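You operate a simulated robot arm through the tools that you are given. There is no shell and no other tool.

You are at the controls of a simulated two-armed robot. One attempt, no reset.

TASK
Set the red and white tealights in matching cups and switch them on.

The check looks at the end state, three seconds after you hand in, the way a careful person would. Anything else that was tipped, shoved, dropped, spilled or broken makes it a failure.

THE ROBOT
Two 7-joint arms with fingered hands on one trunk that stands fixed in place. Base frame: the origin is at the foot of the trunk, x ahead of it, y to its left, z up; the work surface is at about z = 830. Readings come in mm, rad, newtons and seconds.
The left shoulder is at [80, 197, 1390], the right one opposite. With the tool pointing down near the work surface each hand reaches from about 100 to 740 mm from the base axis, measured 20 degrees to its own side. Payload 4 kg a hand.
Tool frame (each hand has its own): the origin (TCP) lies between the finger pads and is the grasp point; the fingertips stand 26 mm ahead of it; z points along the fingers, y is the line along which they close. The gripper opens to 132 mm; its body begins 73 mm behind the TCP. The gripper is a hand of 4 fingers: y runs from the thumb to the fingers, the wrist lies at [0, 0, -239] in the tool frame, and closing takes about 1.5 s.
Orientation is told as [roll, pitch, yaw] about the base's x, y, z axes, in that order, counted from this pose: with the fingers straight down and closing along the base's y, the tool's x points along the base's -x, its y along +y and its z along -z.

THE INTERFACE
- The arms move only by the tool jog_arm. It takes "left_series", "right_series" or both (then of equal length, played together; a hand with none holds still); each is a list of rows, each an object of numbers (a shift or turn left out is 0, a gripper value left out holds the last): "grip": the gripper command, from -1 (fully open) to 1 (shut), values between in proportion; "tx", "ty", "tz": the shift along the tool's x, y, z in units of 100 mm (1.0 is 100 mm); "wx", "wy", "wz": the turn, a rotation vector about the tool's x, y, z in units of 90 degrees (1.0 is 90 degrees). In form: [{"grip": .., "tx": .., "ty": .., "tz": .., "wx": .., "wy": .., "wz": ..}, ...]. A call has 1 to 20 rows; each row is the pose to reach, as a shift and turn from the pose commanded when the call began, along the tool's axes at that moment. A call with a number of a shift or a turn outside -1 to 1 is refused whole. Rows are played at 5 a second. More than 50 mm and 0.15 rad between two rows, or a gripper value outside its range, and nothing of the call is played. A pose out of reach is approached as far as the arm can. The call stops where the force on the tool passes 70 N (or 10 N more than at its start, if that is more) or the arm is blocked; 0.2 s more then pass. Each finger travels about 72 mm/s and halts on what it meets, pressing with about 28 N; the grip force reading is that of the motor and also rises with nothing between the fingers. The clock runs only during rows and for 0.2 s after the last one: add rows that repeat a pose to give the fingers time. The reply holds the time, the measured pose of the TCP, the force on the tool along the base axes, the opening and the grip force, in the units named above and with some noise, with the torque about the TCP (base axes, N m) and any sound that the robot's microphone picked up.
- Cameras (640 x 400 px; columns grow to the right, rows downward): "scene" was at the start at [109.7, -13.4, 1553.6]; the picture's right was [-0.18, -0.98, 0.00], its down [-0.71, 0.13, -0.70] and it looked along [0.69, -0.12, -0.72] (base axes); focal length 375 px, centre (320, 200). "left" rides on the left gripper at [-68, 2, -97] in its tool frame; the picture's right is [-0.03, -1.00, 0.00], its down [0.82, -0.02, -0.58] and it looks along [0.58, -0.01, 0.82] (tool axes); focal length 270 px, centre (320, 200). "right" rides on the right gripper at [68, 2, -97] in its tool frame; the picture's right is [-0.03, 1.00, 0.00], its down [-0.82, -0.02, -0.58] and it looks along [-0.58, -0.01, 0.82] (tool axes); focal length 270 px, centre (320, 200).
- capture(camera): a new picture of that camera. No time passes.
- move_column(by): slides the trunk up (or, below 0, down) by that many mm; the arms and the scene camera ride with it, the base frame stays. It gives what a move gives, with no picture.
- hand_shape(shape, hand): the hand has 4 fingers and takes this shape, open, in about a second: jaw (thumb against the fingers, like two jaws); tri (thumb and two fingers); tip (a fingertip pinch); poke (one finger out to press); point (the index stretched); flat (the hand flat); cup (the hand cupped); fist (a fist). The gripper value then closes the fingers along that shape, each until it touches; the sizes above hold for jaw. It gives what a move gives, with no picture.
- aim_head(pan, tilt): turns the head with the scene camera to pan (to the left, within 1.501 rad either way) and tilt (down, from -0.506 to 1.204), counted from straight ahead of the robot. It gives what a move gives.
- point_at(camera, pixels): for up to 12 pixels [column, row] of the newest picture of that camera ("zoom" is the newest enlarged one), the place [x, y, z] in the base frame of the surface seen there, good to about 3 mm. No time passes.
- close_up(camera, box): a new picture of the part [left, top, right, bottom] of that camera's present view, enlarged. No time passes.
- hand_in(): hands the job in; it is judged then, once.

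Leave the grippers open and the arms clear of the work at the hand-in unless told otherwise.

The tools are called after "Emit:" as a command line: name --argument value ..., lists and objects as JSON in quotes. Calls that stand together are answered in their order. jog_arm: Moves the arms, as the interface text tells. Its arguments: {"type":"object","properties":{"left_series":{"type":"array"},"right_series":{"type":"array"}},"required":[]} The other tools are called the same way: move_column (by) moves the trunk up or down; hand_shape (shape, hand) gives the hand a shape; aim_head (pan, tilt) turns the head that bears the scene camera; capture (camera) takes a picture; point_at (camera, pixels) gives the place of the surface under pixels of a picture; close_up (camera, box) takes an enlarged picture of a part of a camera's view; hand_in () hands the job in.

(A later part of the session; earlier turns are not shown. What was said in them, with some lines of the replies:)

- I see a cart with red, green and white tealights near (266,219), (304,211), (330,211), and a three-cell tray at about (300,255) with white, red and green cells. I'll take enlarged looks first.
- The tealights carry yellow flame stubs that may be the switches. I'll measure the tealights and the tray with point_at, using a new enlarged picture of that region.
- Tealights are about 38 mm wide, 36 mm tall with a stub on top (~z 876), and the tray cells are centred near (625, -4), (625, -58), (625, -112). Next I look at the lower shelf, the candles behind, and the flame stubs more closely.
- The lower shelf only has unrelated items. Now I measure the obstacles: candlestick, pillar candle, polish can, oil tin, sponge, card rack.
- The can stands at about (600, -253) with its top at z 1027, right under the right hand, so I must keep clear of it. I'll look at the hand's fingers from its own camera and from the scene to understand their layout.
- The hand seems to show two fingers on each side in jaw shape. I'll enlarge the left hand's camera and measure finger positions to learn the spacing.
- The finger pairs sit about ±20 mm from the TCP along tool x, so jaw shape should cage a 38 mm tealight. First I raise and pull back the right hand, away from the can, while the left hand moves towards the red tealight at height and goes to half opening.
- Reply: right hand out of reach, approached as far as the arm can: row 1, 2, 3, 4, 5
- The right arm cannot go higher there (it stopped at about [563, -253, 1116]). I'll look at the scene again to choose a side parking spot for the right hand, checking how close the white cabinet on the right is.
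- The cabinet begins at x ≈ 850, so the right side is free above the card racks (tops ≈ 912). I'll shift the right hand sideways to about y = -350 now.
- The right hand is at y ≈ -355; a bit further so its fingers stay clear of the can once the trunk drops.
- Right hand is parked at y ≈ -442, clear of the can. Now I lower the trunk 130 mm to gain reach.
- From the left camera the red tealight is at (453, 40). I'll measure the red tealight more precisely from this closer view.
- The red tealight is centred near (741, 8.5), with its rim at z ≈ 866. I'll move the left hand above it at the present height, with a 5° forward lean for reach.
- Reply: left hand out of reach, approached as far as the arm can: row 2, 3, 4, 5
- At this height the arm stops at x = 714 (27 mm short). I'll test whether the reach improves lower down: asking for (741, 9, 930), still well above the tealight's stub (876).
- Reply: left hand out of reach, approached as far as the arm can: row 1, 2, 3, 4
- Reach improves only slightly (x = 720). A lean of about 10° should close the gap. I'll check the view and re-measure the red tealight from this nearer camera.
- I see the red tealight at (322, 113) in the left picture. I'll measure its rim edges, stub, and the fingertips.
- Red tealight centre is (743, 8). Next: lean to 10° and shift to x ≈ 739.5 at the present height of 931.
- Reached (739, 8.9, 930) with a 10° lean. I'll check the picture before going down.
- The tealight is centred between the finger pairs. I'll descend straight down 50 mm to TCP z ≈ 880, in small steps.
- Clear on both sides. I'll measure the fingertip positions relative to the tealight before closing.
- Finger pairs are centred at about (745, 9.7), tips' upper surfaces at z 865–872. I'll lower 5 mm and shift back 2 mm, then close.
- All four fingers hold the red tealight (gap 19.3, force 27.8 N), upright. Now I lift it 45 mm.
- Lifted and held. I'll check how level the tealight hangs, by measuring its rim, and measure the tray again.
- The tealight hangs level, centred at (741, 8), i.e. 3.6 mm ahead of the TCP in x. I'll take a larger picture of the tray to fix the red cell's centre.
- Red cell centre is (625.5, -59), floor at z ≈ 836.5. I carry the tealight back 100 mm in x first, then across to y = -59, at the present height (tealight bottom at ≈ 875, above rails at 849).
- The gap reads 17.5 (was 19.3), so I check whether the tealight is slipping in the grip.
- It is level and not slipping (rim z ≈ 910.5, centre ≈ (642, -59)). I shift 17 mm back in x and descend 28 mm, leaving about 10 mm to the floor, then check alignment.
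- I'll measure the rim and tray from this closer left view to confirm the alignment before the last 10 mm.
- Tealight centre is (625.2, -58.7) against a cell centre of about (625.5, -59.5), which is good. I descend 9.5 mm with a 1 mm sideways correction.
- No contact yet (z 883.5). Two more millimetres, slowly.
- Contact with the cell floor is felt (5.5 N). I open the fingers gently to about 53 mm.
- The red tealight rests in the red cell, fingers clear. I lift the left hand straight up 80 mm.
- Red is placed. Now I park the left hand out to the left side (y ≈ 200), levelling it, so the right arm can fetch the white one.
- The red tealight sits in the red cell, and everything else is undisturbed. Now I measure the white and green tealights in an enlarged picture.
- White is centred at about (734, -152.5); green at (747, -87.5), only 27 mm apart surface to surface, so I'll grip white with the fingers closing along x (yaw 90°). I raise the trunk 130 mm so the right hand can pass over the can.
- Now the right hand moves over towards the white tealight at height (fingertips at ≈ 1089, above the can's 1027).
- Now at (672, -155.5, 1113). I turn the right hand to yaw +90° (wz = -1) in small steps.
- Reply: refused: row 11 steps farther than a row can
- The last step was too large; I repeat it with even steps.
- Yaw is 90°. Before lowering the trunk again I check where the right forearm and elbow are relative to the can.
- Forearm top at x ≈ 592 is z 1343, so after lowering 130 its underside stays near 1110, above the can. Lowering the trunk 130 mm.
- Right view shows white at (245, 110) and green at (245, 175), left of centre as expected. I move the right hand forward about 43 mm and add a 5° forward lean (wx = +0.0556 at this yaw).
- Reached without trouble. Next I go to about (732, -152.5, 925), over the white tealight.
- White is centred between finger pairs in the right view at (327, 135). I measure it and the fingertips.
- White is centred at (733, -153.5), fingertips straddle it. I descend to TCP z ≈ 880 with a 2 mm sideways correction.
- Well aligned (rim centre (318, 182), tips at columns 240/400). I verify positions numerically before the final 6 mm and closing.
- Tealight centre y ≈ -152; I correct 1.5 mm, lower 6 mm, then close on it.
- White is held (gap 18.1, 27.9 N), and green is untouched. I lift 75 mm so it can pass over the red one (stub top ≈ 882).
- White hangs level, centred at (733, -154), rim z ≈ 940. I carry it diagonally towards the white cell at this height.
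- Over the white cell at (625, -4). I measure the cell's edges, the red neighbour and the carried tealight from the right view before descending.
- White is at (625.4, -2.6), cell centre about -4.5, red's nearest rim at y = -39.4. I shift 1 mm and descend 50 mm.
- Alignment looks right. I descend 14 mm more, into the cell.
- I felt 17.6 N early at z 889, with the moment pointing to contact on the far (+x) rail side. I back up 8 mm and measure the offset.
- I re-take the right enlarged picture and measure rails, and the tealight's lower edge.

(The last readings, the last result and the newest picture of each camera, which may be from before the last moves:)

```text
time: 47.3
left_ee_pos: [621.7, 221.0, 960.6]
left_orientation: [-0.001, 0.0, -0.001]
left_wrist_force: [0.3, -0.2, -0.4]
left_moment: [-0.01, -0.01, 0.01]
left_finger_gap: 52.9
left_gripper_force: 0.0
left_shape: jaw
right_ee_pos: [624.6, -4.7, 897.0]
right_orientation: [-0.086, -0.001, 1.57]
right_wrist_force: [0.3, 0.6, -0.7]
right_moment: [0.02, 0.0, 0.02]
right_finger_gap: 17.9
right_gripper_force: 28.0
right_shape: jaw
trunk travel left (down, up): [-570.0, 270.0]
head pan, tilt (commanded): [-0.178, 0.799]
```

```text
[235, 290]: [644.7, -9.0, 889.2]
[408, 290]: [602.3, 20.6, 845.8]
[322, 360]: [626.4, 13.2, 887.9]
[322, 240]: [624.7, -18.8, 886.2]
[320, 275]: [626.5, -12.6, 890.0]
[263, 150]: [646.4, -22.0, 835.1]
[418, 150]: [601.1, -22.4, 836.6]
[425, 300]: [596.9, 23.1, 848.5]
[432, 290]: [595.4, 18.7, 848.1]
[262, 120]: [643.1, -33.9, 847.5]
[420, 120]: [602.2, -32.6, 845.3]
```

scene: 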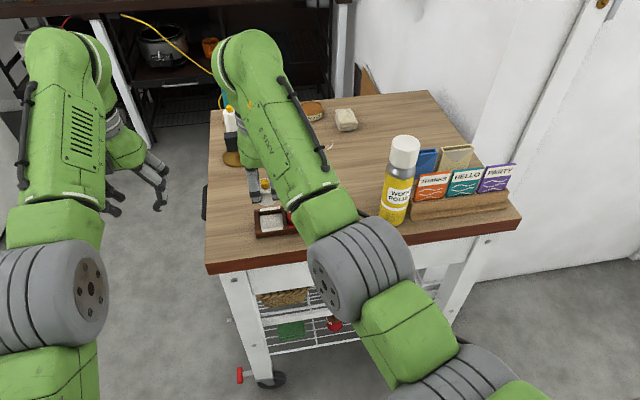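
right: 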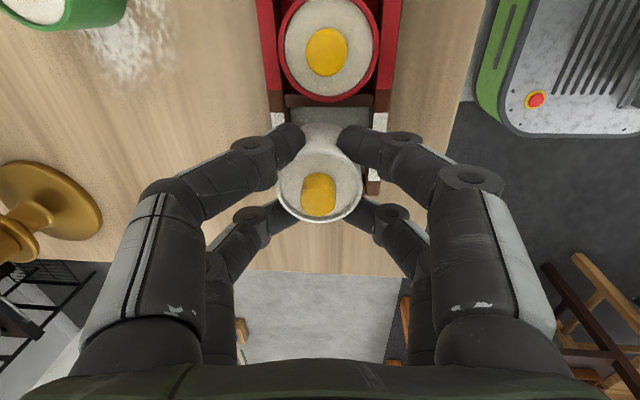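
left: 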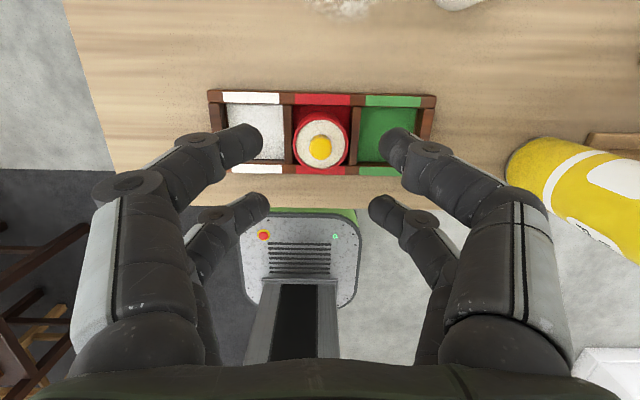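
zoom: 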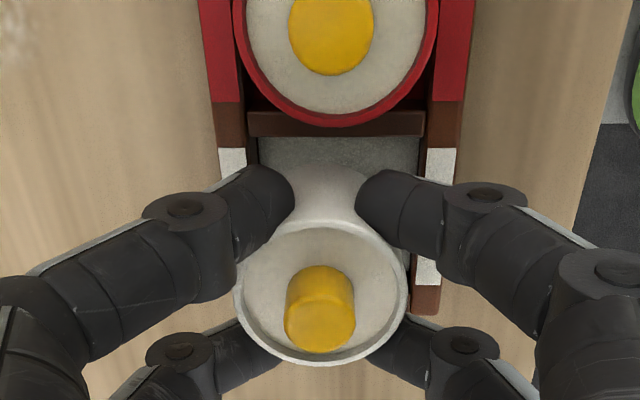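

The rails are clear of the tealight itself (cell interior x 600–648.5, tealight 605.5–644.5). So it was the closed fingertips, which reach lower than I assumed, that touched the far rail. I'll lower to just above that contact (TCP z ≈ 891), where the tealight's bottom is already inside the cell, then open slowly so it settles between the fingers.

Emit:
jog_arm --right_series '[{"ty": 0.012, "tz": 0.015, "grip": 0.8}, {"ty": 0.014, "tz": 0.035}, {"ty": 0.016, "tz": 0.055}, {"ty": 0.016, "tz": 0.055}]'

Emit:
close_up --camera "right" --box '[240, 40, 400, 240]'

```text
time: 48.3
left_ee_pos: [622.0, 221.1, 959.9]
left_orientation: [0.001, 0.0, 0.0]
left_wrist_force: [0.1, -0.5, 0.0]
left_moment: [-0.02, 0.02, 0.03]
left_finger_gap: 52.2
left_gripper_force: 0.0
left_shape: jaw
right_ee_pos: [624.8, -5.2, 891.3]
right_orientation: [-0.087, 0.001, 1.57]
right_wrist_force: [0.6, -0.9, -0.1]
right_moment: [0.0, 0.02, -0.01]
right_finger_gap: 18.0
right_gripper_force: 28.0
right_shape: jaw
trunk travel left (down, up): [-570.0, 270.0]
head pan, tilt (commanded): [-0.178, 0.799]
```

```text
2.00 times, centred on (320, 140) of right
```

zoom: 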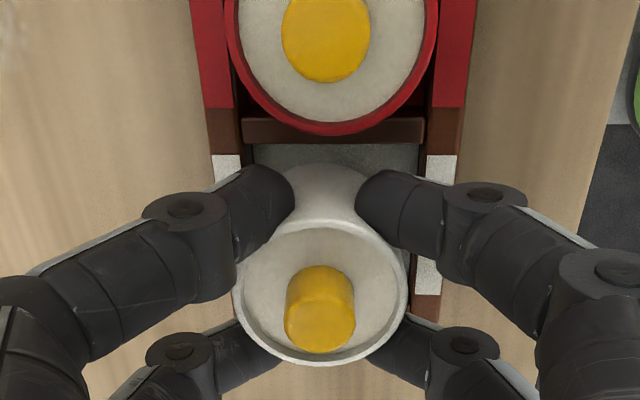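

No contact at 891.3. One more millimetre down, then a gradual opening.

Emit:
jog_arm --right_series '[{"ty": 0.001, "tz": 0.008, "grip": 0.8}, {"ty": 0.001, "tz": 0.013}, {"ty": 0.001, "tz": 0.013, "grip": 0.72}, {"ty": 0.001, "tz": 0.013, "grip": 0.69}, {"ty": 0.001, "tz": 0.013, "grip": 0.66}, {"ty": 0.001, "tz": 0.013, "grip": 0.63}, {"ty": 0.001, "tz": 0.013, "grip": 0.6}, {"ty": 0.001, "tz": 0.013, "grip": 0.6}, {"ty": 0.001, "tz": 0.013, "grip": 0.6}]'

Emit:
close_up --camera "right" --box '[240, 40, 400, 240]'

```text
time: 50.3
left_ee_pos: [621.8, 222.0, 959.9]
left_orientation: [0.001, 0.001, 0.0]
left_wrist_force: [0.0, 0.4, 0.8]
left_moment: [0.03, 0.02, -0.01]
left_finger_gap: 52.3
left_gripper_force: 0.1
left_shape: jaw
right_ee_pos: [625.3, -5.7, 889.6]
right_orientation: [-0.086, 0.002, 1.571]
right_wrist_force: [0.2, 0.7, 0.2]
right_moment: [-0.01, 0.01, 0.03]
right_finger_gap: 26.3
right_gripper_force: 0.1
right_shape: jaw
trunk travel left (down, up): [-570.0, 270.0]
head pan, tilt (commanded): [-0.178, 0.799]
```

```text
2.00 times, centred on (320, 140) of right
```

zoom: 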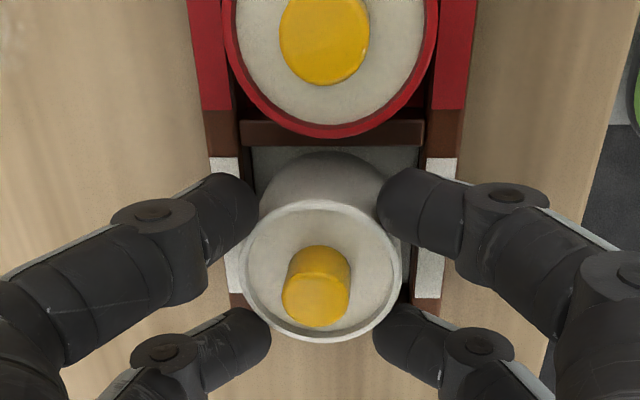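

It has settled down into the cell. I open further to about 53 mm and measure.

Emit:
jog_arm --right_series '[{"grip": 0.5}, {"grip": 0.4}, {"grip": 0.3}, {"grip": 0.2}, {"grip": 0.2}]'

Emit:
close_up --camera "right" --box '[200, 0, 440, 240]'

Emit:
point_at --camera "zoom" --pixels '[[322, 350], [320, 240], [255, 280], [385, 280], [322, 290], [322, 215], [340, 95], [330, 175], [230, 200], [425, 200]]'

```text
time: 51.5
left_ee_pos: [620.8, 220.9, 960.2]
left_orientation: [-0.001, -0.001, -0.002]
left_wrist_force: [0.0, 1.4, -0.1]
left_moment: [-0.02, 0.01, 0.01]
left_finger_gap: 52.4
left_gripper_force: 0.0
left_shape: jaw
right_ee_pos: [624.5, -5.3, 889.6]
right_orientation: [-0.087, 0.0, 1.571]
right_wrist_force: [0.1, -0.7, 1.2]
right_moment: [-0.01, 0.0, 0.02]
right_finger_gap: 52.2
right_gripper_force: 0.1
right_shape: jaw
trunk travel left (down, up): [-570.0, 270.0]
head pan, tilt (commanded): [-0.178, 0.799]
```

```text
1.67 times, centred on (320, 120) of right
```

zoom: 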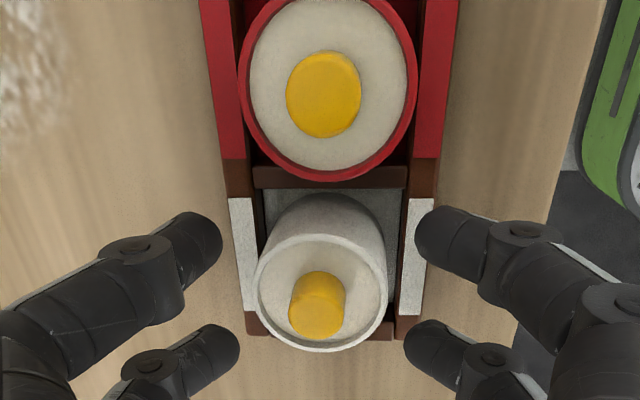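

```text
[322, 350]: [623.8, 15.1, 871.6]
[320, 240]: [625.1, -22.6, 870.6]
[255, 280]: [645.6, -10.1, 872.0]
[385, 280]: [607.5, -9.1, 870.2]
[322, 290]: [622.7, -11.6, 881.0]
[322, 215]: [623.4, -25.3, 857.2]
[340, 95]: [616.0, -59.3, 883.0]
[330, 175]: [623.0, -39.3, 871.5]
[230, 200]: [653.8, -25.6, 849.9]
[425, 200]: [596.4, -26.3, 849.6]
```

Both tealights are seated (white rim level at z ≈ 871). I raise the right hand 80 mm and look.

Emit:
jog_arm --right_series '[{"ty": -0.01, "tz": -0.1}, {"ty": -0.02, "tz": -0.22}, {"ty": -0.035, "tz": -0.4}, {"ty": -0.052, "tz": -0.6}, {"ty": -0.07, "tz": -0.797}, {"ty": -0.07, "tz": -0.797}]'

Emit:
capture --camera "right"

Emit:
close_up --camera "right" --box '[240, 20, 420, 200]'

```text
time: 52.9
left_ee_pos: [622.2, 222.2, 960.6]
left_orientation: [0.0, 0.0, 0.002]
left_wrist_force: [-0.2, 0.3, 0.1]
left_moment: [0.01, 0.0, -0.02]
left_finger_gap: 52.1
left_gripper_force: 0.2
left_shape: jaw
right_ee_pos: [625.0, -4.7, 970.3]
right_orientation: [-0.088, 0.001, 1.571]
right_wrist_force: [0.9, 0.3, -0.1]
right_moment: [0.02, 0.02, -0.02]
right_finger_gap: 52.4
right_gripper_force: 0.1
right_shape: jaw
trunk travel left (down, up): [-570.0, 270.0]
head pan, tilt (commanded): [-0.178, 0.799]
```

```text
taken
```

right: 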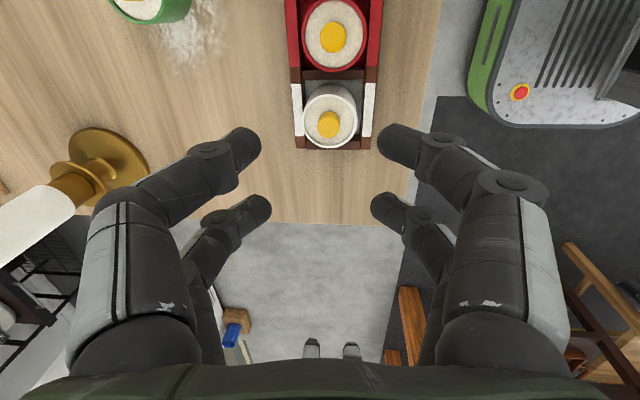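

```text
2.22 times, centred on (330, 110) of right
```

zoom: 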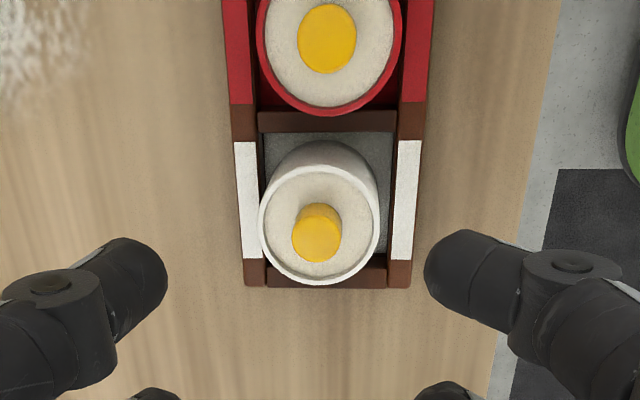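

Both are seated upright. Now for switching on: I raise the trunk 100 mm to have room, then form the poke shape with the right hand.

Emit:
move_column --by 100

Emit:
hand_shape --hand "right" --shape "poke"

Emit:
capture --camera "right"

Emit:
capture --camera "scene"

```text
time: 54.3
left_ee_pos: [622.0, 221.0, 1060.7]
left_orientation: [-0.001, 0.0, 0.001]
left_wrist_force: [-0.4, -1.1, 0.6]
left_moment: [0.03, -0.01, 0.01]
left_finger_gap: 52.4
left_gripper_force: 0.0
left_shape: jaw
right_ee_pos: [624.7, -5.1, 1069.1]
right_orientation: [-0.089, -0.001, 1.57]
right_wrist_force: [0.0, -0.7, -0.1]
right_moment: [0.01, -0.01, 0.0]
right_finger_gap: 52.2
right_gripper_force: 0.1
right_shape: jaw
trunk travel left (down, up): [-670.0, 170.0]
head pan, tilt (commanded): [-0.178, 0.799]
```

```text
time: 55.2
left_ee_pos: [621.8, 220.7, 1060.0]
left_orientation: [0.0, 0.0, 0.0]
left_wrist_force: [0.8, -0.1, 0.3]
left_moment: [0.02, -0.04, -0.02]
left_finger_gap: 52.4
left_gripper_force: 0.1
left_shape: jaw
right_ee_pos: [624.4, -4.0, 1070.1]
right_orientation: [-0.087, 0.0, 1.571]
right_wrist_force: [0.7, -0.6, 0.2]
right_moment: [-0.01, 0.0, -0.01]
right_finger_gap: 0.0
right_gripper_force: 0.1
right_shape: poke
trunk travel left (down, up): [-670.0, 170.0]
head pan, tilt (commanded): [-0.178, 0.799]
```

```text
taken
```

right: 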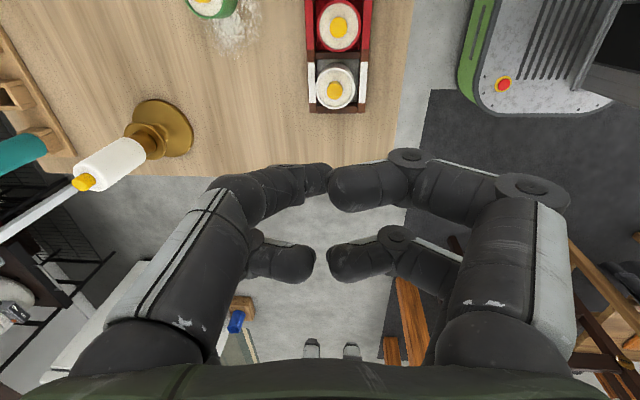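

```text
taken
```

scene: 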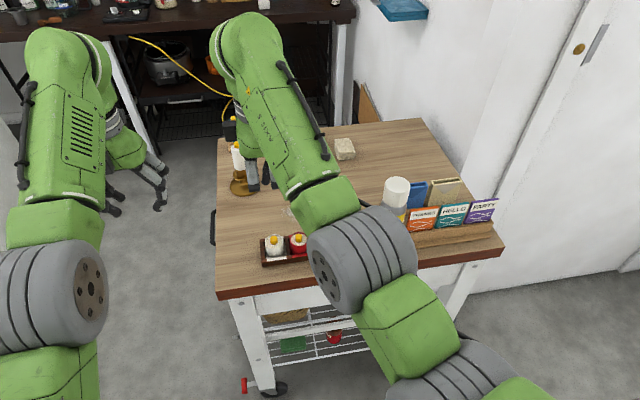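

In the poke shape, the fingers come together; I need to find which fingertip sticks out lowest. I measure the tips.

Emit:
point_at --camera "right" --pixels '[[320, 178], [300, 180], [340, 185], [375, 185], [408, 157], [303, 262], [275, 262], [338, 262], [395, 235], [250, 200], [262, 240]]'

Emit:
close_up --camera "right" --box '[200, 130, 460, 300]'

Emit:
close_up --camera "scene" --box '[210, 110, 330, 210]'

```text
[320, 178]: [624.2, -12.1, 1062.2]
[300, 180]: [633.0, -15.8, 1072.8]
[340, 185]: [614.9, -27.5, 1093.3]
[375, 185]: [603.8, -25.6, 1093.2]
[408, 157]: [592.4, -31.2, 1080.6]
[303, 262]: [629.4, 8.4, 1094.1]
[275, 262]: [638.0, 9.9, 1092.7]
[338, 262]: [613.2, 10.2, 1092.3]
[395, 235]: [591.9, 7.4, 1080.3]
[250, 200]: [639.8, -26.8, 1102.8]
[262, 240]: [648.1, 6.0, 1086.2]
```

```text
2.35 times, centred on (330, 215) of right
```

zoom: 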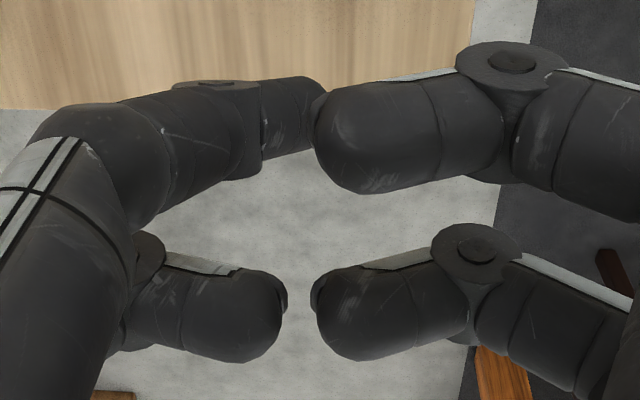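

```text
4.00 times, centred on (270, 160) of scene
```

zoom: 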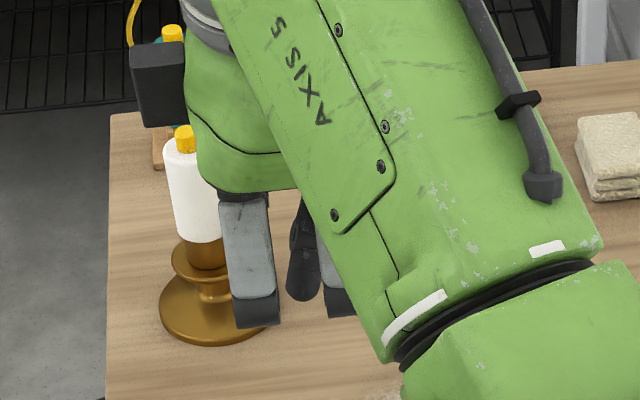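

The near-left finger is the one stretched (tip around (624, -12, ≤1062)), the other three are curled. I'd like to compare with the "point" shape, which may stick out further.

Emit:
hand_shape --hand "right" --shape "point"

Emit:
capture --camera "right"

Emit:
close_up --camera "scene" --box '[210, 110, 330, 210]'

```text
time: 56.1
left_ee_pos: [621.5, 221.2, 1060.3]
left_orientation: [0.001, -0.001, -0.001]
left_wrist_force: [-0.7, -0.1, -0.9]
left_moment: [-0.05, 0.03, 0.0]
left_finger_gap: 52.2
left_gripper_force: 0.1
left_shape: jaw
right_ee_pos: [624.8, -4.9, 1070.4]
right_orientation: [-0.086, -0.001, 1.57]
right_wrist_force: [-0.1, -0.9, 0.3]
right_moment: [0.03, 0.01, 0.01]
right_finger_gap: 0.0
right_gripper_force: 0.1
right_shape: point
trunk travel left (down, up): [-670.0, 170.0]
head pan, tilt (commanded): [-0.178, 0.799]
```

```text
taken
```

right: 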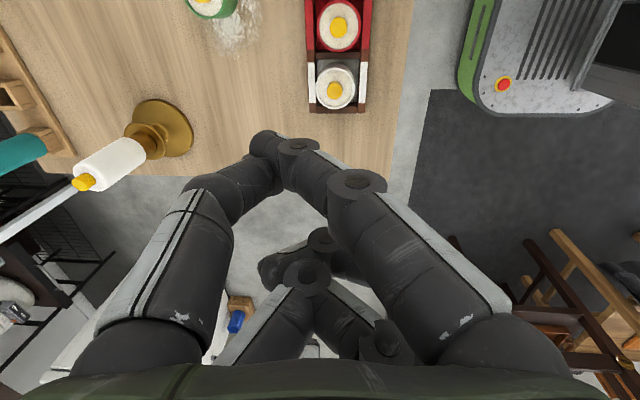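

```text
4.00 times, centred on (270, 160) of scene
```

zoom: 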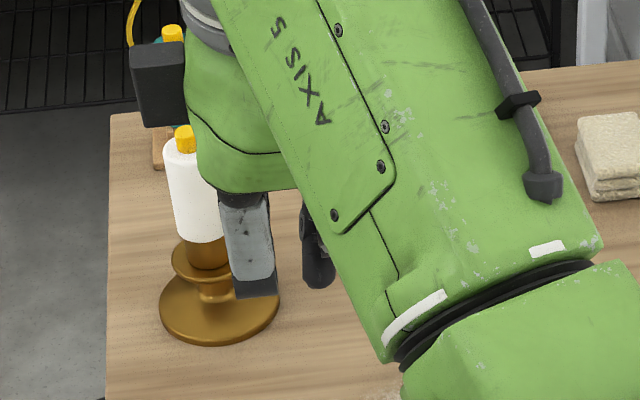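

In the point shape the stretched finger's tip is visible at about (265, 138). I measure its tip and the neighbouring finger.

Emit:
close_up --camera "right" --box '[180, 100, 400, 300]'

Emit:
point_at --camera "right" --pixels '[[262, 137], [255, 150], [270, 132], [250, 175], [235, 195], [297, 145], [310, 165], [355, 180], [320, 235], [270, 265], [305, 270], [275, 175]]'

```text
2.00 times, centred on (290, 200) of right
```

zoom: 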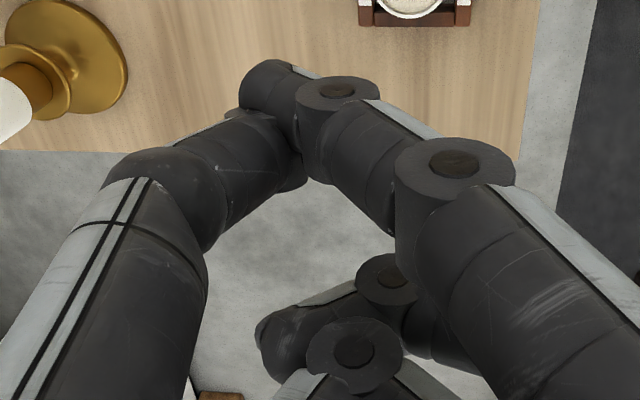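

```text
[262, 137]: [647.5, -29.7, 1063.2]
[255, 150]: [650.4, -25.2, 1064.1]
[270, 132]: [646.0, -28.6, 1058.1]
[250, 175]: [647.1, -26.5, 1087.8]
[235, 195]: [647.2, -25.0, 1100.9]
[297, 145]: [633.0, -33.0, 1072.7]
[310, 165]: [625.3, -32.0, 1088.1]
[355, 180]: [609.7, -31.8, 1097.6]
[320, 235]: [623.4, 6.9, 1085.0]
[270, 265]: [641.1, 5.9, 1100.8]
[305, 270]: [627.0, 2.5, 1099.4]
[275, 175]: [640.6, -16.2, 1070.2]
```

The point shape slants and two fingers overlap, so poke is cleaner. I return to poke and locate its tip from both cameras.

Emit:
hand_shape --hand "right" --shape "poke"

Emit:
close_up --camera "scene" --box '[240, 150, 300, 200]'

Emit:
point_at --camera "zoom" --pixels '[[280, 270], [275, 230], [285, 200], [250, 270], [290, 270], [268, 280], [150, 300], [190, 320], [150, 340], [370, 300], [290, 285], [270, 150]]'

```text
time: 57.0
left_ee_pos: [620.9, 222.1, 1060.9]
left_orientation: [0.0, 0.002, -0.001]
left_wrist_force: [-0.5, -0.4, -0.1]
left_moment: [0.01, -0.01, 0.01]
left_finger_gap: 52.4
left_gripper_force: 0.1
left_shape: jaw
right_ee_pos: [624.7, -4.8, 1068.9]
right_orientation: [-0.087, 0.0, 1.571]
right_wrist_force: [0.0, 0.1, 0.0]
right_moment: [0.01, 0.02, 0.01]
right_finger_gap: 0.0
right_gripper_force: 0.0
right_shape: poke
trunk travel left (down, up): [-670.0, 170.0]
head pan, tilt (commanded): [-0.178, 0.799]
```

```text
8.00 times, centred on (270, 175) of scene
```

zoom: 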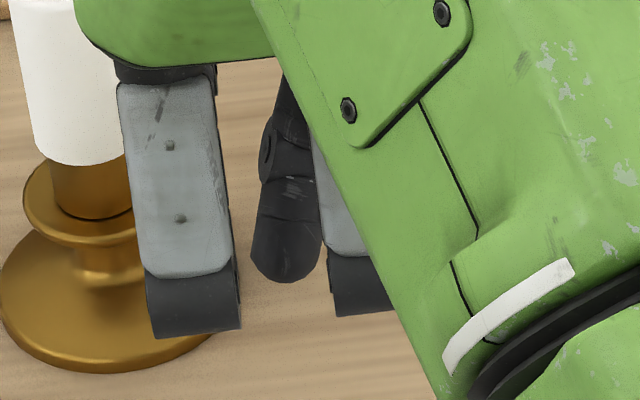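

```text
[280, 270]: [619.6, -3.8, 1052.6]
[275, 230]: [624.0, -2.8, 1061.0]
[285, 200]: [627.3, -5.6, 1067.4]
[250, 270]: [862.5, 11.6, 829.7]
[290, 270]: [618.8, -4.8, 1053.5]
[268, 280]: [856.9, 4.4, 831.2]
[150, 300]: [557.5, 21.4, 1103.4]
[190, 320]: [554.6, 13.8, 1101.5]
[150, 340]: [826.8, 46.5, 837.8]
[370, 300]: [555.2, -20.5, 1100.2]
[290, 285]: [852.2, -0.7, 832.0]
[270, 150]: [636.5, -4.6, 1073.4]
```

The poke finger lies right on the tool axis: its tip is about 26 mm ahead of the TCP, near (625–627, -4.5), and the other fingers end ≈ 30 mm higher. Now I locate the two stubs precisely.

Emit:
close_up --camera "scene" --box '[255, 225, 325, 275]'

Emit:
close_up --camera "right" --box '[290, 0, 390, 120]'

```text
8.00 times, centred on (290, 250) of scene
```

zoom: 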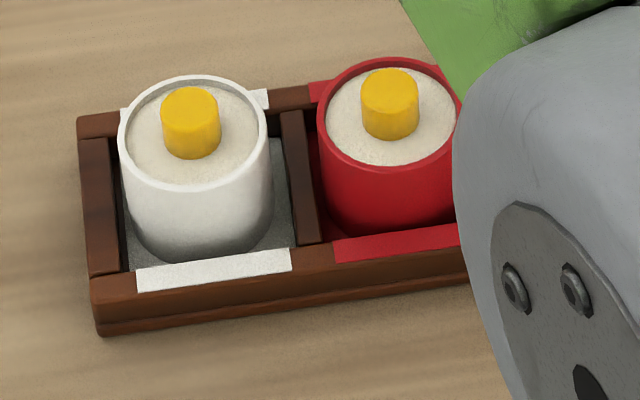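

```text
3.33 times, centred on (340, 60) of right
```

zoom: 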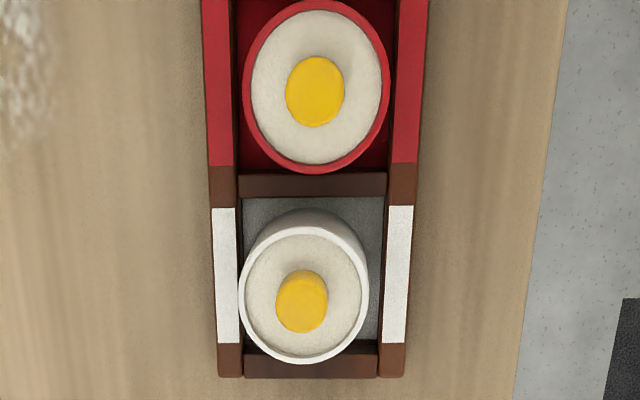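

Emit:
point_at --camera "zoom" --pixels '[[301, 308], [301, 290], [301, 328], [280, 308], [324, 308], [315, 95], [315, 70], [315, 120], [290, 95], [340, 95], [302, 362], [302, 230]]'

Emit:
close_up --camera "scene" --box '[255, 225, 325, 275]'

Emit:
point_at --camera "zoom" --pixels '[[190, 100], [170, 102], [210, 102], [190, 90], [190, 113], [388, 82], [368, 84], [410, 82], [388, 73], [388, 96], [191, 185], [385, 166]]'

```text
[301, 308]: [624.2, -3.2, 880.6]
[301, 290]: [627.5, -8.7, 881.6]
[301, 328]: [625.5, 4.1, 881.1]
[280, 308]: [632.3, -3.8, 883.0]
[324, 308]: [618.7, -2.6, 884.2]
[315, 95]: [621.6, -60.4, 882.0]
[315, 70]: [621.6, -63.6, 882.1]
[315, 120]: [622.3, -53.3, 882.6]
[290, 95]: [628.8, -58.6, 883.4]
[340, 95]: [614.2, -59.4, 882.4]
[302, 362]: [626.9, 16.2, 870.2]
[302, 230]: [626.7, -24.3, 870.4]
```

```text
8.00 times, centred on (290, 250) of scene
```

zoom: 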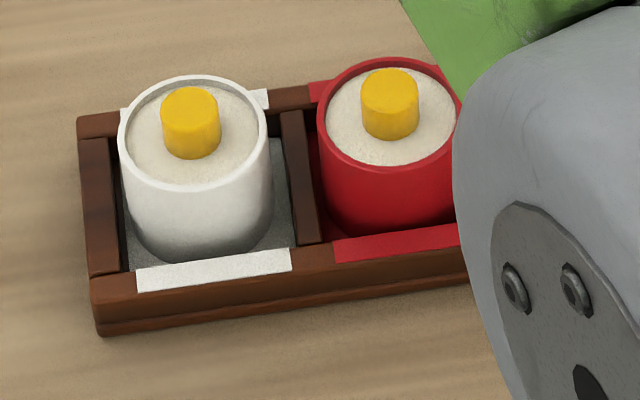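

```text
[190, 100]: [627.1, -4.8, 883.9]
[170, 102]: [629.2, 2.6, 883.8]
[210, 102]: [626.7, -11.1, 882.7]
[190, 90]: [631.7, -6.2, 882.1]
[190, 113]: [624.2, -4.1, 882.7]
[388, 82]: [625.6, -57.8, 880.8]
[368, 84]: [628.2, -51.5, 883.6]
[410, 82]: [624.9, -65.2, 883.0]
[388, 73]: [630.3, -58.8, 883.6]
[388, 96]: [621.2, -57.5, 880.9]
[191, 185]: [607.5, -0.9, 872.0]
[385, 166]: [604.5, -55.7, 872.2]
```

White stub: centre (626.5, -4.2), top z ≈ 882.5; red stub: (623.5, -58.5), top ≈ 882. I level the right hand so the finger points straight down, and centre it over the white stub.

Emit:
jog_arm --right_series '[{"tx": -0.003, "ty": -0.009, "wx": -0.028}, {"tx": -0.006, "ty": -0.018, "wx": -0.0556}, {"tx": -0.006, "ty": -0.018, "wx": -0.0556}]'

Emit:
move_column --by -100

Emit:
capture --camera "right"

```text
time: 57.8
left_ee_pos: [620.8, 221.2, 1061.1]
left_orientation: [0.0, -0.001, -0.001]
left_wrist_force: [0.6, -0.2, 0.0]
left_moment: [-0.01, 0.01, 0.01]
left_finger_gap: 52.4
left_gripper_force: 0.1
left_shape: jaw
right_ee_pos: [625.6, -3.5, 1070.5]
right_orientation: [0.001, -0.001, 1.57]
right_wrist_force: [0.0, -0.2, -0.2]
right_moment: [0.01, 0.02, 0.01]
right_finger_gap: 0.3
right_gripper_force: 0.1
right_shape: poke
trunk travel left (down, up): [-670.0, 170.0]
head pan, tilt (commanded): [-0.178, 0.799]
```

```text
time: 59.1
left_ee_pos: [621.3, 220.3, 960.5]
left_orientation: [0.0, -0.001, 0.0]
left_wrist_force: [0.0, 0.3, -0.4]
left_moment: [-0.05, 0.02, 0.01]
left_finger_gap: 52.3
left_gripper_force: 0.3
left_shape: jaw
right_ee_pos: [625.7, -3.4, 971.4]
right_orientation: [0.0, -0.001, 1.571]
right_wrist_force: [-0.4, -0.4, 0.3]
right_moment: [0.02, -0.01, 0.04]
right_finger_gap: 0.1
right_gripper_force: 0.1
right_shape: poke
trunk travel left (down, up): [-570.0, 270.0]
head pan, tilt (commanded): [-0.178, 0.799]
```

```text
taken
```

right: 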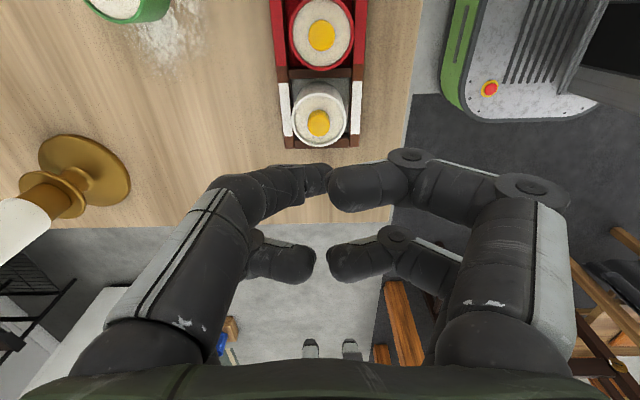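

Tip is now about 945, over the white stub. I descend 45 mm (tip to ≈ 900), then check from the scene camera.

Emit:
jog_arm --right_series '[{"tz": 0.15}, {"tz": 0.3}, {"tz": 0.45}, {"tz": 0.45}]'

Emit:
capture --camera "right"

Emit:
close_up --camera "scene" --box '[230, 170, 320, 250]'

```text
time: 60.1
left_ee_pos: [622.0, 221.2, 960.6]
left_orientation: [0.0, -0.001, -0.001]
left_wrist_force: [0.0, -0.1, 0.0]
left_moment: [0.0, 0.0, 0.0]
left_finger_gap: 52.6
left_gripper_force: 0.1
left_shape: jaw
right_ee_pos: [625.3, -2.9, 925.9]
right_orientation: [0.0, 0.001, 1.57]
right_wrist_force: [-0.3, 0.5, 0.2]
right_moment: [0.01, -0.05, 0.02]
right_finger_gap: 0.1
right_gripper_force: 0.0
right_shape: poke
trunk travel left (down, up): [-570.0, 270.0]
head pan, tilt (commanded): [-0.178, 0.799]
```

```text
taken
```

right: 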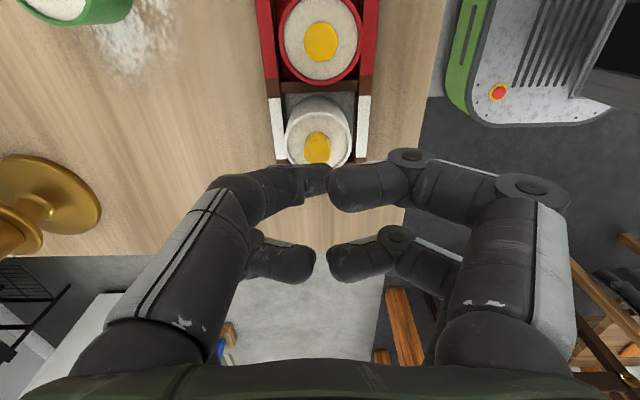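

```text
5.00 times, centred on (275, 210) of scene
```

zoom: 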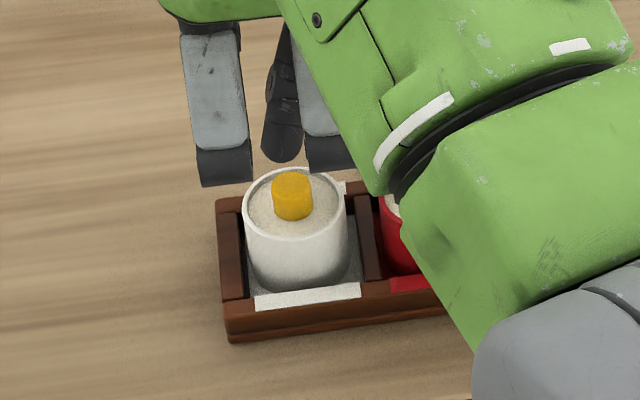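

The fingertip seems a few millimetres to the left (+y) of the stub in the scene view. I measure the tip and the stub.

Emit:
point_at --camera "zoom" --pixels '[[282, 150], [265, 145], [299, 145], [282, 157], [282, 125], [291, 180], [274, 182], [310, 182], [225, 180], [330, 165]]'

Emit:
point_at --camera "right" --pixels '[[322, 172], [315, 180], [305, 175], [318, 150], [318, 138], [285, 180], [320, 188]]'

```text
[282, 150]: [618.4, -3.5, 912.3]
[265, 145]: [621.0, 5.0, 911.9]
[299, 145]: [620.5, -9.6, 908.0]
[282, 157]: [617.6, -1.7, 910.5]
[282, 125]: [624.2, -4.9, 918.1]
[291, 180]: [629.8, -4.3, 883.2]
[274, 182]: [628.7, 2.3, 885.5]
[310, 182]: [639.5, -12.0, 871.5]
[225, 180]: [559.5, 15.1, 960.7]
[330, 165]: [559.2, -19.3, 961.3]
```

```text
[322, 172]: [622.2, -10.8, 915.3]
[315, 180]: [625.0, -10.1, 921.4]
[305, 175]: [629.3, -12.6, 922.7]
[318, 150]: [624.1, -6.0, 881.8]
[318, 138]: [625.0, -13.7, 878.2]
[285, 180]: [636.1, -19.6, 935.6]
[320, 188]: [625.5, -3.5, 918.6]
```

The fingertip's lowest point is near (623, -2.7, 906), about 20 mm below the TCP. I shift +3.5 mm in x and -1.5 mm in y to centre it on the stub, and descend 18 mm.

Emit:
jog_arm --right_series '[{"tx": 0.014, "ty": -0.035}, {"tx": 0.014, "ty": -0.035, "tz": 0.06}, {"tx": 0.014, "ty": -0.035, "tz": 0.12}, {"tx": 0.014, "ty": -0.035, "tz": 0.18}, {"tx": 0.014, "ty": -0.035, "tz": 0.18}]'

Emit:
close_up --camera "scene" --box '[240, 180, 312, 240]'

Emit:
close_up --camera "right" --box '[240, 80, 400, 240]'

```text
time: 61.3
left_ee_pos: [621.0, 220.4, 960.6]
left_orientation: [0.0, 0.0, -0.001]
left_wrist_force: [-0.2, -0.5, 0.2]
left_moment: [-0.03, -0.03, 0.0]
left_finger_gap: 52.6
left_gripper_force: 0.1
left_shape: jaw
right_ee_pos: [628.2, -6.2, 908.8]
right_orientation: [-0.001, 0.001, 1.569]
right_wrist_force: [1.1, -0.2, 2.9]
right_moment: [0.0, -0.04, 0.0]
right_finger_gap: 0.0
right_gripper_force: 0.0
right_shape: poke
trunk travel left (down, up): [-570.0, 270.0]
head pan, tilt (commanded): [-0.178, 0.799]
heard: click
```

```text
6.67 times, centred on (276, 210) of scene
```

zoom: 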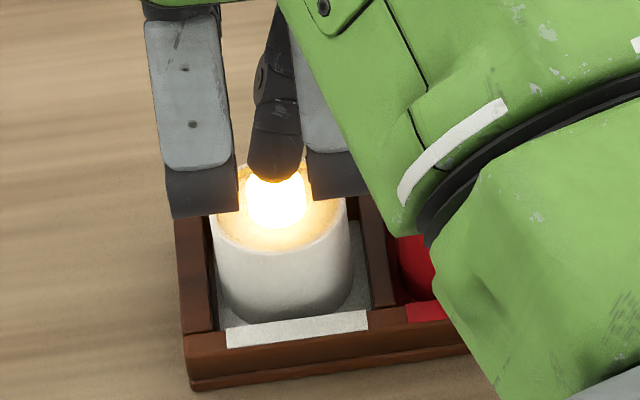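

```text
2.50 times, centred on (320, 160) of right
```

zoom: 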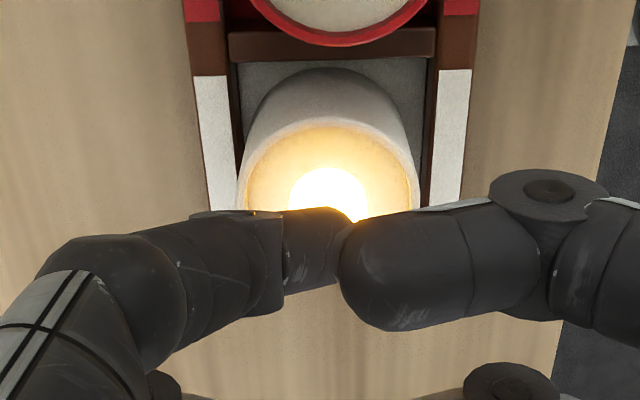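

A click was heard and the white tealight glows. I lift straight up 45 mm and check that it stays on.

Emit:
jog_arm --right_series '[{"tz": -0.08}, {"tz": -0.2}, {"tz": -0.35}, {"tz": -0.45}, {"tz": -0.45}]'

Emit:
close_up --camera "scene" --box '[230, 170, 320, 250]'

Emit:
capture --camera "right"

```text
time: 62.5
left_ee_pos: [621.4, 221.2, 959.9]
left_orientation: [0.0, 0.001, 0.001]
left_wrist_force: [0.2, -0.3, -0.2]
left_moment: [0.0, -0.01, 0.04]
left_finger_gap: 52.4
left_gripper_force: 0.0
left_shape: jaw
right_ee_pos: [628.7, -6.1, 954.8]
right_orientation: [-0.001, -0.001, 1.569]
right_wrist_force: [0.9, 0.9, -0.5]
right_moment: [0.0, 0.0, 0.01]
right_finger_gap: 0.0
right_gripper_force: 0.1
right_shape: poke
trunk travel left (down, up): [-570.0, 270.0]
head pan, tilt (commanded): [-0.178, 0.799]
```

```text
5.00 times, centred on (275, 210) of scene
```

zoom: 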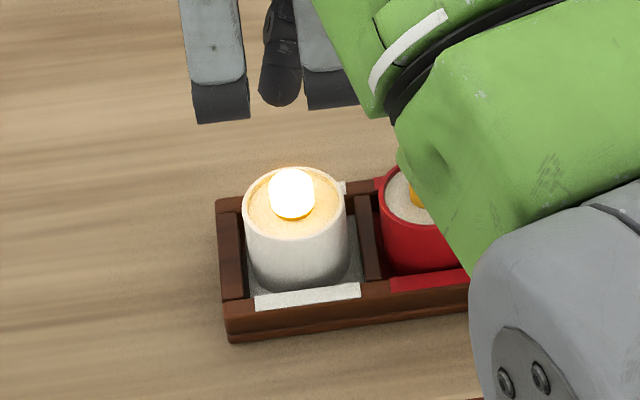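

```text
taken
```

right: 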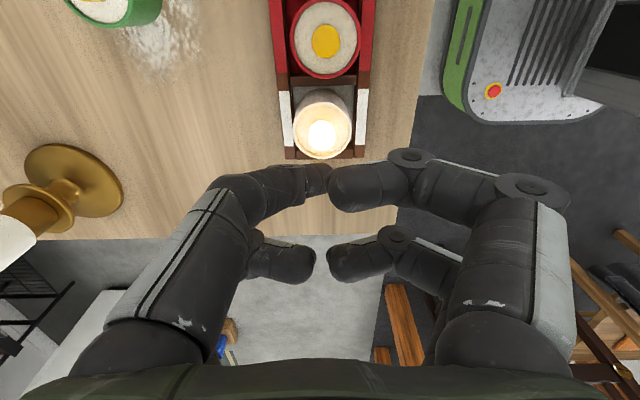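

White stays on. Next I move over the red stub: 53.5 mm in -y and 3 mm in -x, then check alignment.

Emit:
jog_arm --right_series '[{"tx": 0.2, "ty": 0.01}, {"tx": 0.4, "ty": 0.02}, {"tx": 0.535, "ty": 0.03}, {"tx": 0.535, "ty": 0.03, "tz": 0.15}, {"tx": 0.535, "ty": 0.03, "tz": 0.28}, {"tx": 0.535, "ty": 0.03, "tz": 0.28}]'

Emit:
capture --camera "right"

Emit:
close_up --camera "scene" --box '[240, 170, 330, 250]'

```text
time: 63.9
left_ee_pos: [619.5, 221.5, 959.8]
left_orientation: [-0.001, 0.001, -0.001]
left_wrist_force: [0.7, 0.6, 0.7]
left_moment: [0.0, -0.01, -0.02]
left_finger_gap: 52.3
left_gripper_force: 0.0
left_shape: jaw
right_ee_pos: [626.2, -60.3, 924.1]
right_orientation: [0.0, -0.001, 1.571]
right_wrist_force: [0.9, 0.4, 0.0]
right_moment: [0.02, -0.01, -0.01]
right_finger_gap: 0.0
right_gripper_force: 0.0
right_shape: poke
trunk travel left (down, up): [-570.0, 270.0]
head pan, tilt (commanded): [-0.178, 0.799]
```

```text
taken
```

right: 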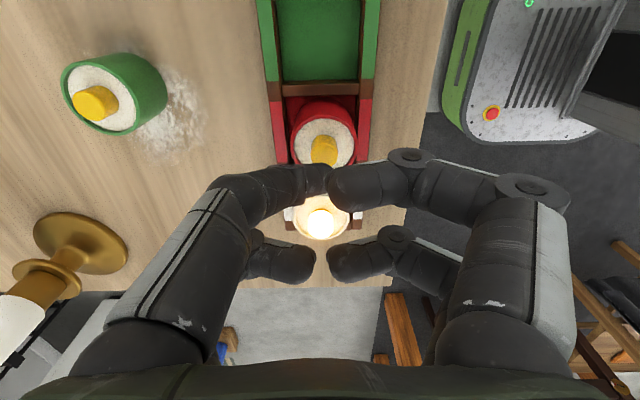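

```text
5.00 times, centred on (285, 210) of scene
```

zoom: 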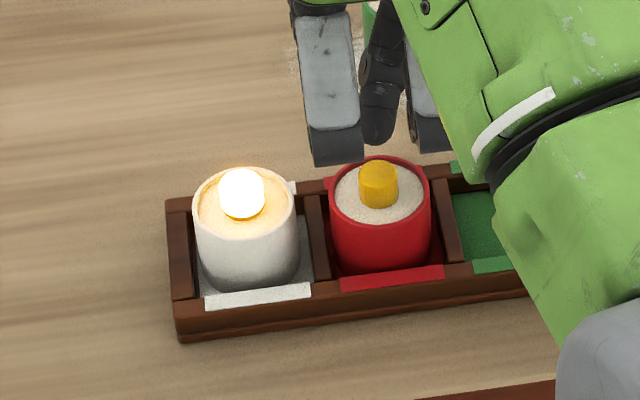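

The fingertip (column 380) lines up with the red stub (column 378). I press down 17 mm.

Emit:
jog_arm --right_series '[{"tz": 0.06}, {"tz": 0.12}, {"tz": 0.15}, {"tz": 0.17}, {"tz": 0.17}]'

Emit:
close_up --camera "scene" --box '[240, 170, 330, 250]'

```text
time: 65.1
left_ee_pos: [619.8, 220.2, 961.0]
left_orientation: [-0.001, 0.002, -0.002]
left_wrist_force: [-0.1, -0.2, -0.3]
left_moment: [0.0, -0.03, -0.05]
left_finger_gap: 52.5
left_gripper_force: 0.1
left_shape: jaw
right_ee_pos: [625.2, -58.8, 907.4]
right_orientation: [0.001, 0.0, 1.571]
right_wrist_force: [0.2, -0.1, 2.6]
right_moment: [-0.02, -0.01, -0.01]
right_finger_gap: 0.0
right_gripper_force: 0.0
right_shape: poke
trunk travel left (down, up): [-570.0, 270.0]
head pan, tilt (commanded): [-0.178, 0.799]
heard: click
```

```text
5.00 times, centred on (285, 210) of scene
```

zoom: 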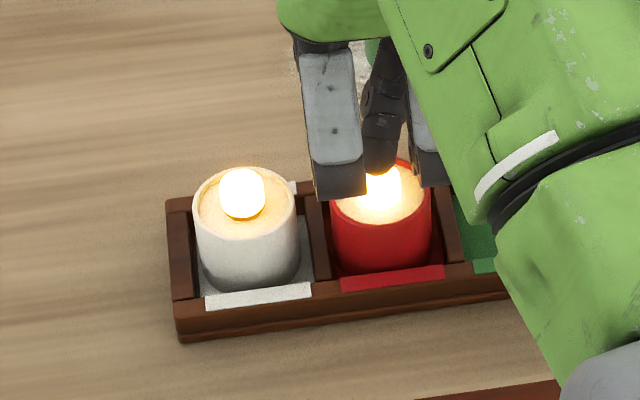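

Another click, and the red one glows too. I lift the finger straight up 60 mm.

Emit:
jog_arm --right_series '[{"tz": -0.08}, {"tz": -0.2}, {"tz": -0.4}, {"tz": -0.6}, {"tz": -0.6}]'

Emit:
capture --camera "scene"

Emit:
capture --camera "right"

```text
time: 66.3
left_ee_pos: [623.3, 221.0, 960.9]
left_orientation: [0.001, -0.001, 0.0]
left_wrist_force: [-0.6, -0.4, -0.4]
left_moment: [0.01, 0.04, 0.03]
left_finger_gap: 52.5
left_gripper_force: 0.1
left_shape: jaw
right_ee_pos: [626.4, -60.6, 968.0]
right_orientation: [-0.001, -0.002, 1.571]
right_wrist_force: [-1.3, -0.5, 0.0]
right_moment: [-0.02, -0.03, 0.03]
right_finger_gap: 0.0
right_gripper_force: 0.0
right_shape: poke
trunk travel left (down, up): [-570.0, 270.0]
head pan, tilt (commanded): [-0.178, 0.799]
```

```text
taken
```

scene: 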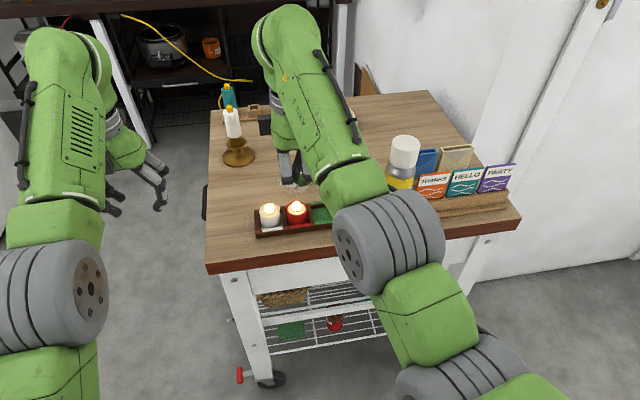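

```text
taken
```

right: 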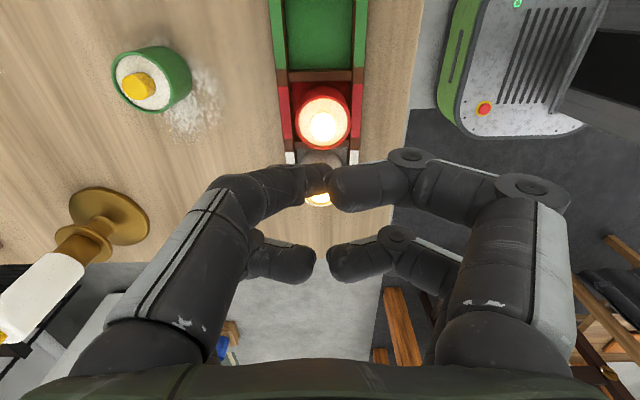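

Both are glowing in their matching cells, and green and the rest look untouched. Now I retreat: raise the trunk 130 mm first.

Emit:
move_column --by 130

Emit:
jog_arm --right_series '[{"tx": 0.3}, {"tx": 0.6}, {"tx": 0.9}, {"tx": 1.0}, {"tx": 1.0}]' --left_series '[{"grip": -0.2}, {"grip": -0.6}, {"grip": -1}, {"grip": -1}, {"grip": -1}]'

```text
time: 67.9
left_ee_pos: [621.6, 221.5, 1089.9]
left_orientation: [0.0, 0.0, -0.001]
left_wrist_force: [-0.1, -0.8, 0.5]
left_moment: [-0.01, -0.02, -0.04]
left_finger_gap: 52.6
left_gripper_force: 0.1
left_shape: jaw
right_ee_pos: [626.0, -59.0, 1097.2]
right_orientation: [0.0, 0.0, 1.571]
right_wrist_force: [0.6, -0.1, -0.1]
right_moment: [-0.01, -0.04, 0.0]
right_finger_gap: 0.0
right_gripper_force: 0.0
right_shape: poke
trunk travel left (down, up): [-700.0, 140.0]
head pan, tilt (commanded): [-0.178, 0.799]
```

```text
time: 69.1
left_ee_pos: [621.4, 221.8, 1091.7]
left_orientation: [0.001, 0.001, 0.0]
left_wrist_force: [0.3, 0.3, -0.2]
left_moment: [-0.04, 0.0, -0.02]
left_finger_gap: 131.9
left_gripper_force: 0.1
left_shape: jaw
right_ee_pos: [625.5, -160.5, 1095.4]
right_orientation: [0.001, -0.001, 1.572]
right_wrist_force: [-0.4, -0.7, 0.1]
right_moment: [0.03, -0.01, 0.01]
right_finger_gap: 0.3
right_gripper_force: 0.1
right_shape: poke
trunk travel left (down, up): [-700.0, 140.0]
head pan, tilt (commanded): [-0.178, 0.799]
```

The left hand is open and clear. The right hand continues sideways over the can (tip ≈ 1069 vs can top 1027) to y ≈ -360.

Emit:
jog_arm --right_series '[{"tx": 0.3}, {"tx": 0.6}, {"tx": 0.9}, {"tx": 1.0}, {"tx": 1.0}]'

Emit:
jog_arm --right_series '[{"tx": 0.3}, {"tx": 0.6}, {"tx": 0.9}, {"tx": 1.0}, {"tx": 1.0}]'

Emit:
hand_shape --hand "right" --shape "jaw"

Emit:
capture --camera "scene"

```text
time: 70.3
left_ee_pos: [620.8, 221.8, 1090.6]
left_orientation: [0.001, 0.0, 0.0]
left_wrist_force: [0.2, 0.3, 1.0]
left_moment: [0.04, -0.01, 0.0]
left_finger_gap: 131.9
left_gripper_force: 0.1
left_shape: jaw
right_ee_pos: [625.9, -259.4, 1095.9]
right_orientation: [0.0, -0.001, 1.571]
right_wrist_force: [-0.1, -0.7, 0.0]
right_moment: [0.0, 0.01, 0.01]
right_finger_gap: 0.0
right_gripper_force: 0.0
right_shape: poke
trunk travel left (down, up): [-700.0, 140.0]
head pan, tilt (commanded): [-0.178, 0.799]
```

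```text
time: 71.5
left_ee_pos: [621.0, 220.4, 1090.8]
left_orientation: [0.002, 0.0, 0.0]
left_wrist_force: [-0.4, 0.8, 0.0]
left_moment: [-0.03, -0.01, 0.04]
left_finger_gap: 131.7
left_gripper_force: 0.1
left_shape: jaw
right_ee_pos: [625.6, -359.7, 1098.2]
right_orientation: [0.001, 0.0, 1.571]
right_wrist_force: [-0.1, 0.1, -0.2]
right_moment: [-0.01, -0.01, -0.01]
right_finger_gap: 0.0
right_gripper_force: 0.2
right_shape: poke
trunk travel left (down, up): [-700.0, 140.0]
head pan, tilt (commanded): [-0.178, 0.799]
```

```text
time: 72.4
left_ee_pos: [621.3, 221.2, 1090.6]
left_orientation: [0.001, -0.001, 0.0]
left_wrist_force: [0.6, 0.4, 0.2]
left_moment: [-0.04, -0.02, -0.03]
left_finger_gap: 132.0
left_gripper_force: 0.1
left_shape: jaw
right_ee_pos: [626.4, -359.7, 1099.5]
right_orientation: [-0.001, -0.001, 1.571]
right_wrist_force: [-1.1, 0.1, -1.1]
right_moment: [0.0, -0.01, -0.01]
right_finger_gap: 131.8
right_gripper_force: 0.1
right_shape: jaw
trunk travel left (down, up): [-700.0, 140.0]
head pan, tilt (commanded): [-0.178, 0.799]
```

```text
taken
```

scene: 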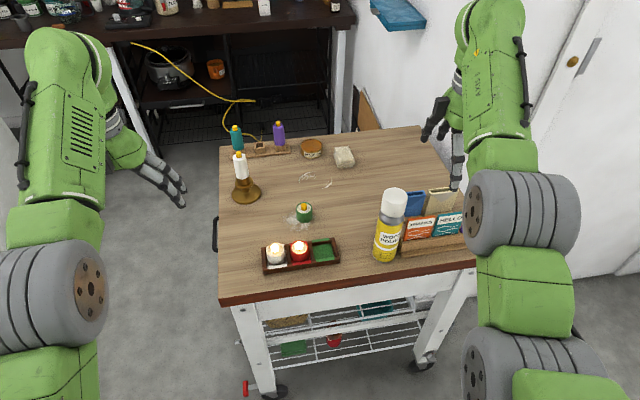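

Both hands are open and clear. One last enlarged look at the tray and its surroundings before handing in.

Emit:
close_up --camera "scene" --box '[250, 195, 350, 275]'

Emit:
close_up --camera "scene" --box '[215, 115, 445, 275]'

```text
5.00 times, centred on (300, 235) of scene
```

zoom: 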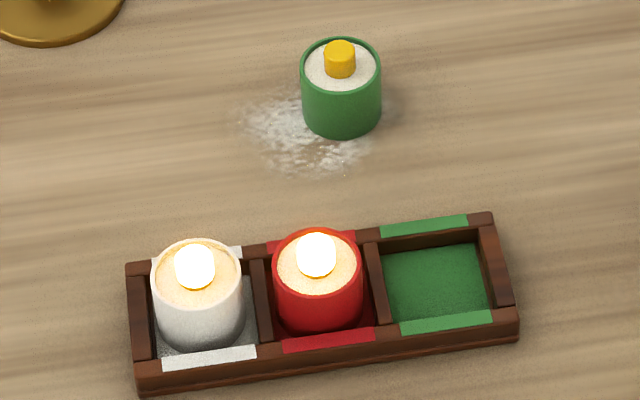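

```text
2.50 times, centred on (330, 195) of scene
```

zoom: 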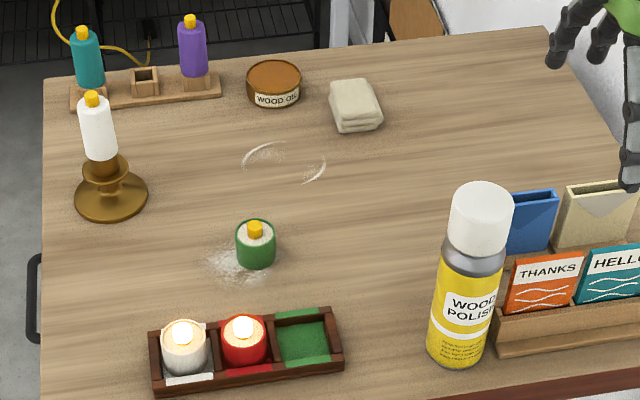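

Both tealights glow upright in their matching cells, nothing else has moved, and both arms are clear with the hands open. Handing in.

Emit:
hand_in

```text
The job is handed in.
```

The red tealight is in the red cup and the white one is in the white cup, both upright and switched on. I pressed each switch once. Each gave a click, and in the last picture before hand-in both were glowing.

- **Rail contact:** while I was lowering the white tealight, the closed fingertips touched the cup's far rail with about 18 N. I backed off, and as the fingers opened it dropped the last few millimetres and settled level in the cup. The tray did not shift.
- **Everything else:** the green tealight, candlestick, polish can, card racks and the other items look undisturbed.
- **Arms:** both hands were open and clear of the cart when I handed in.
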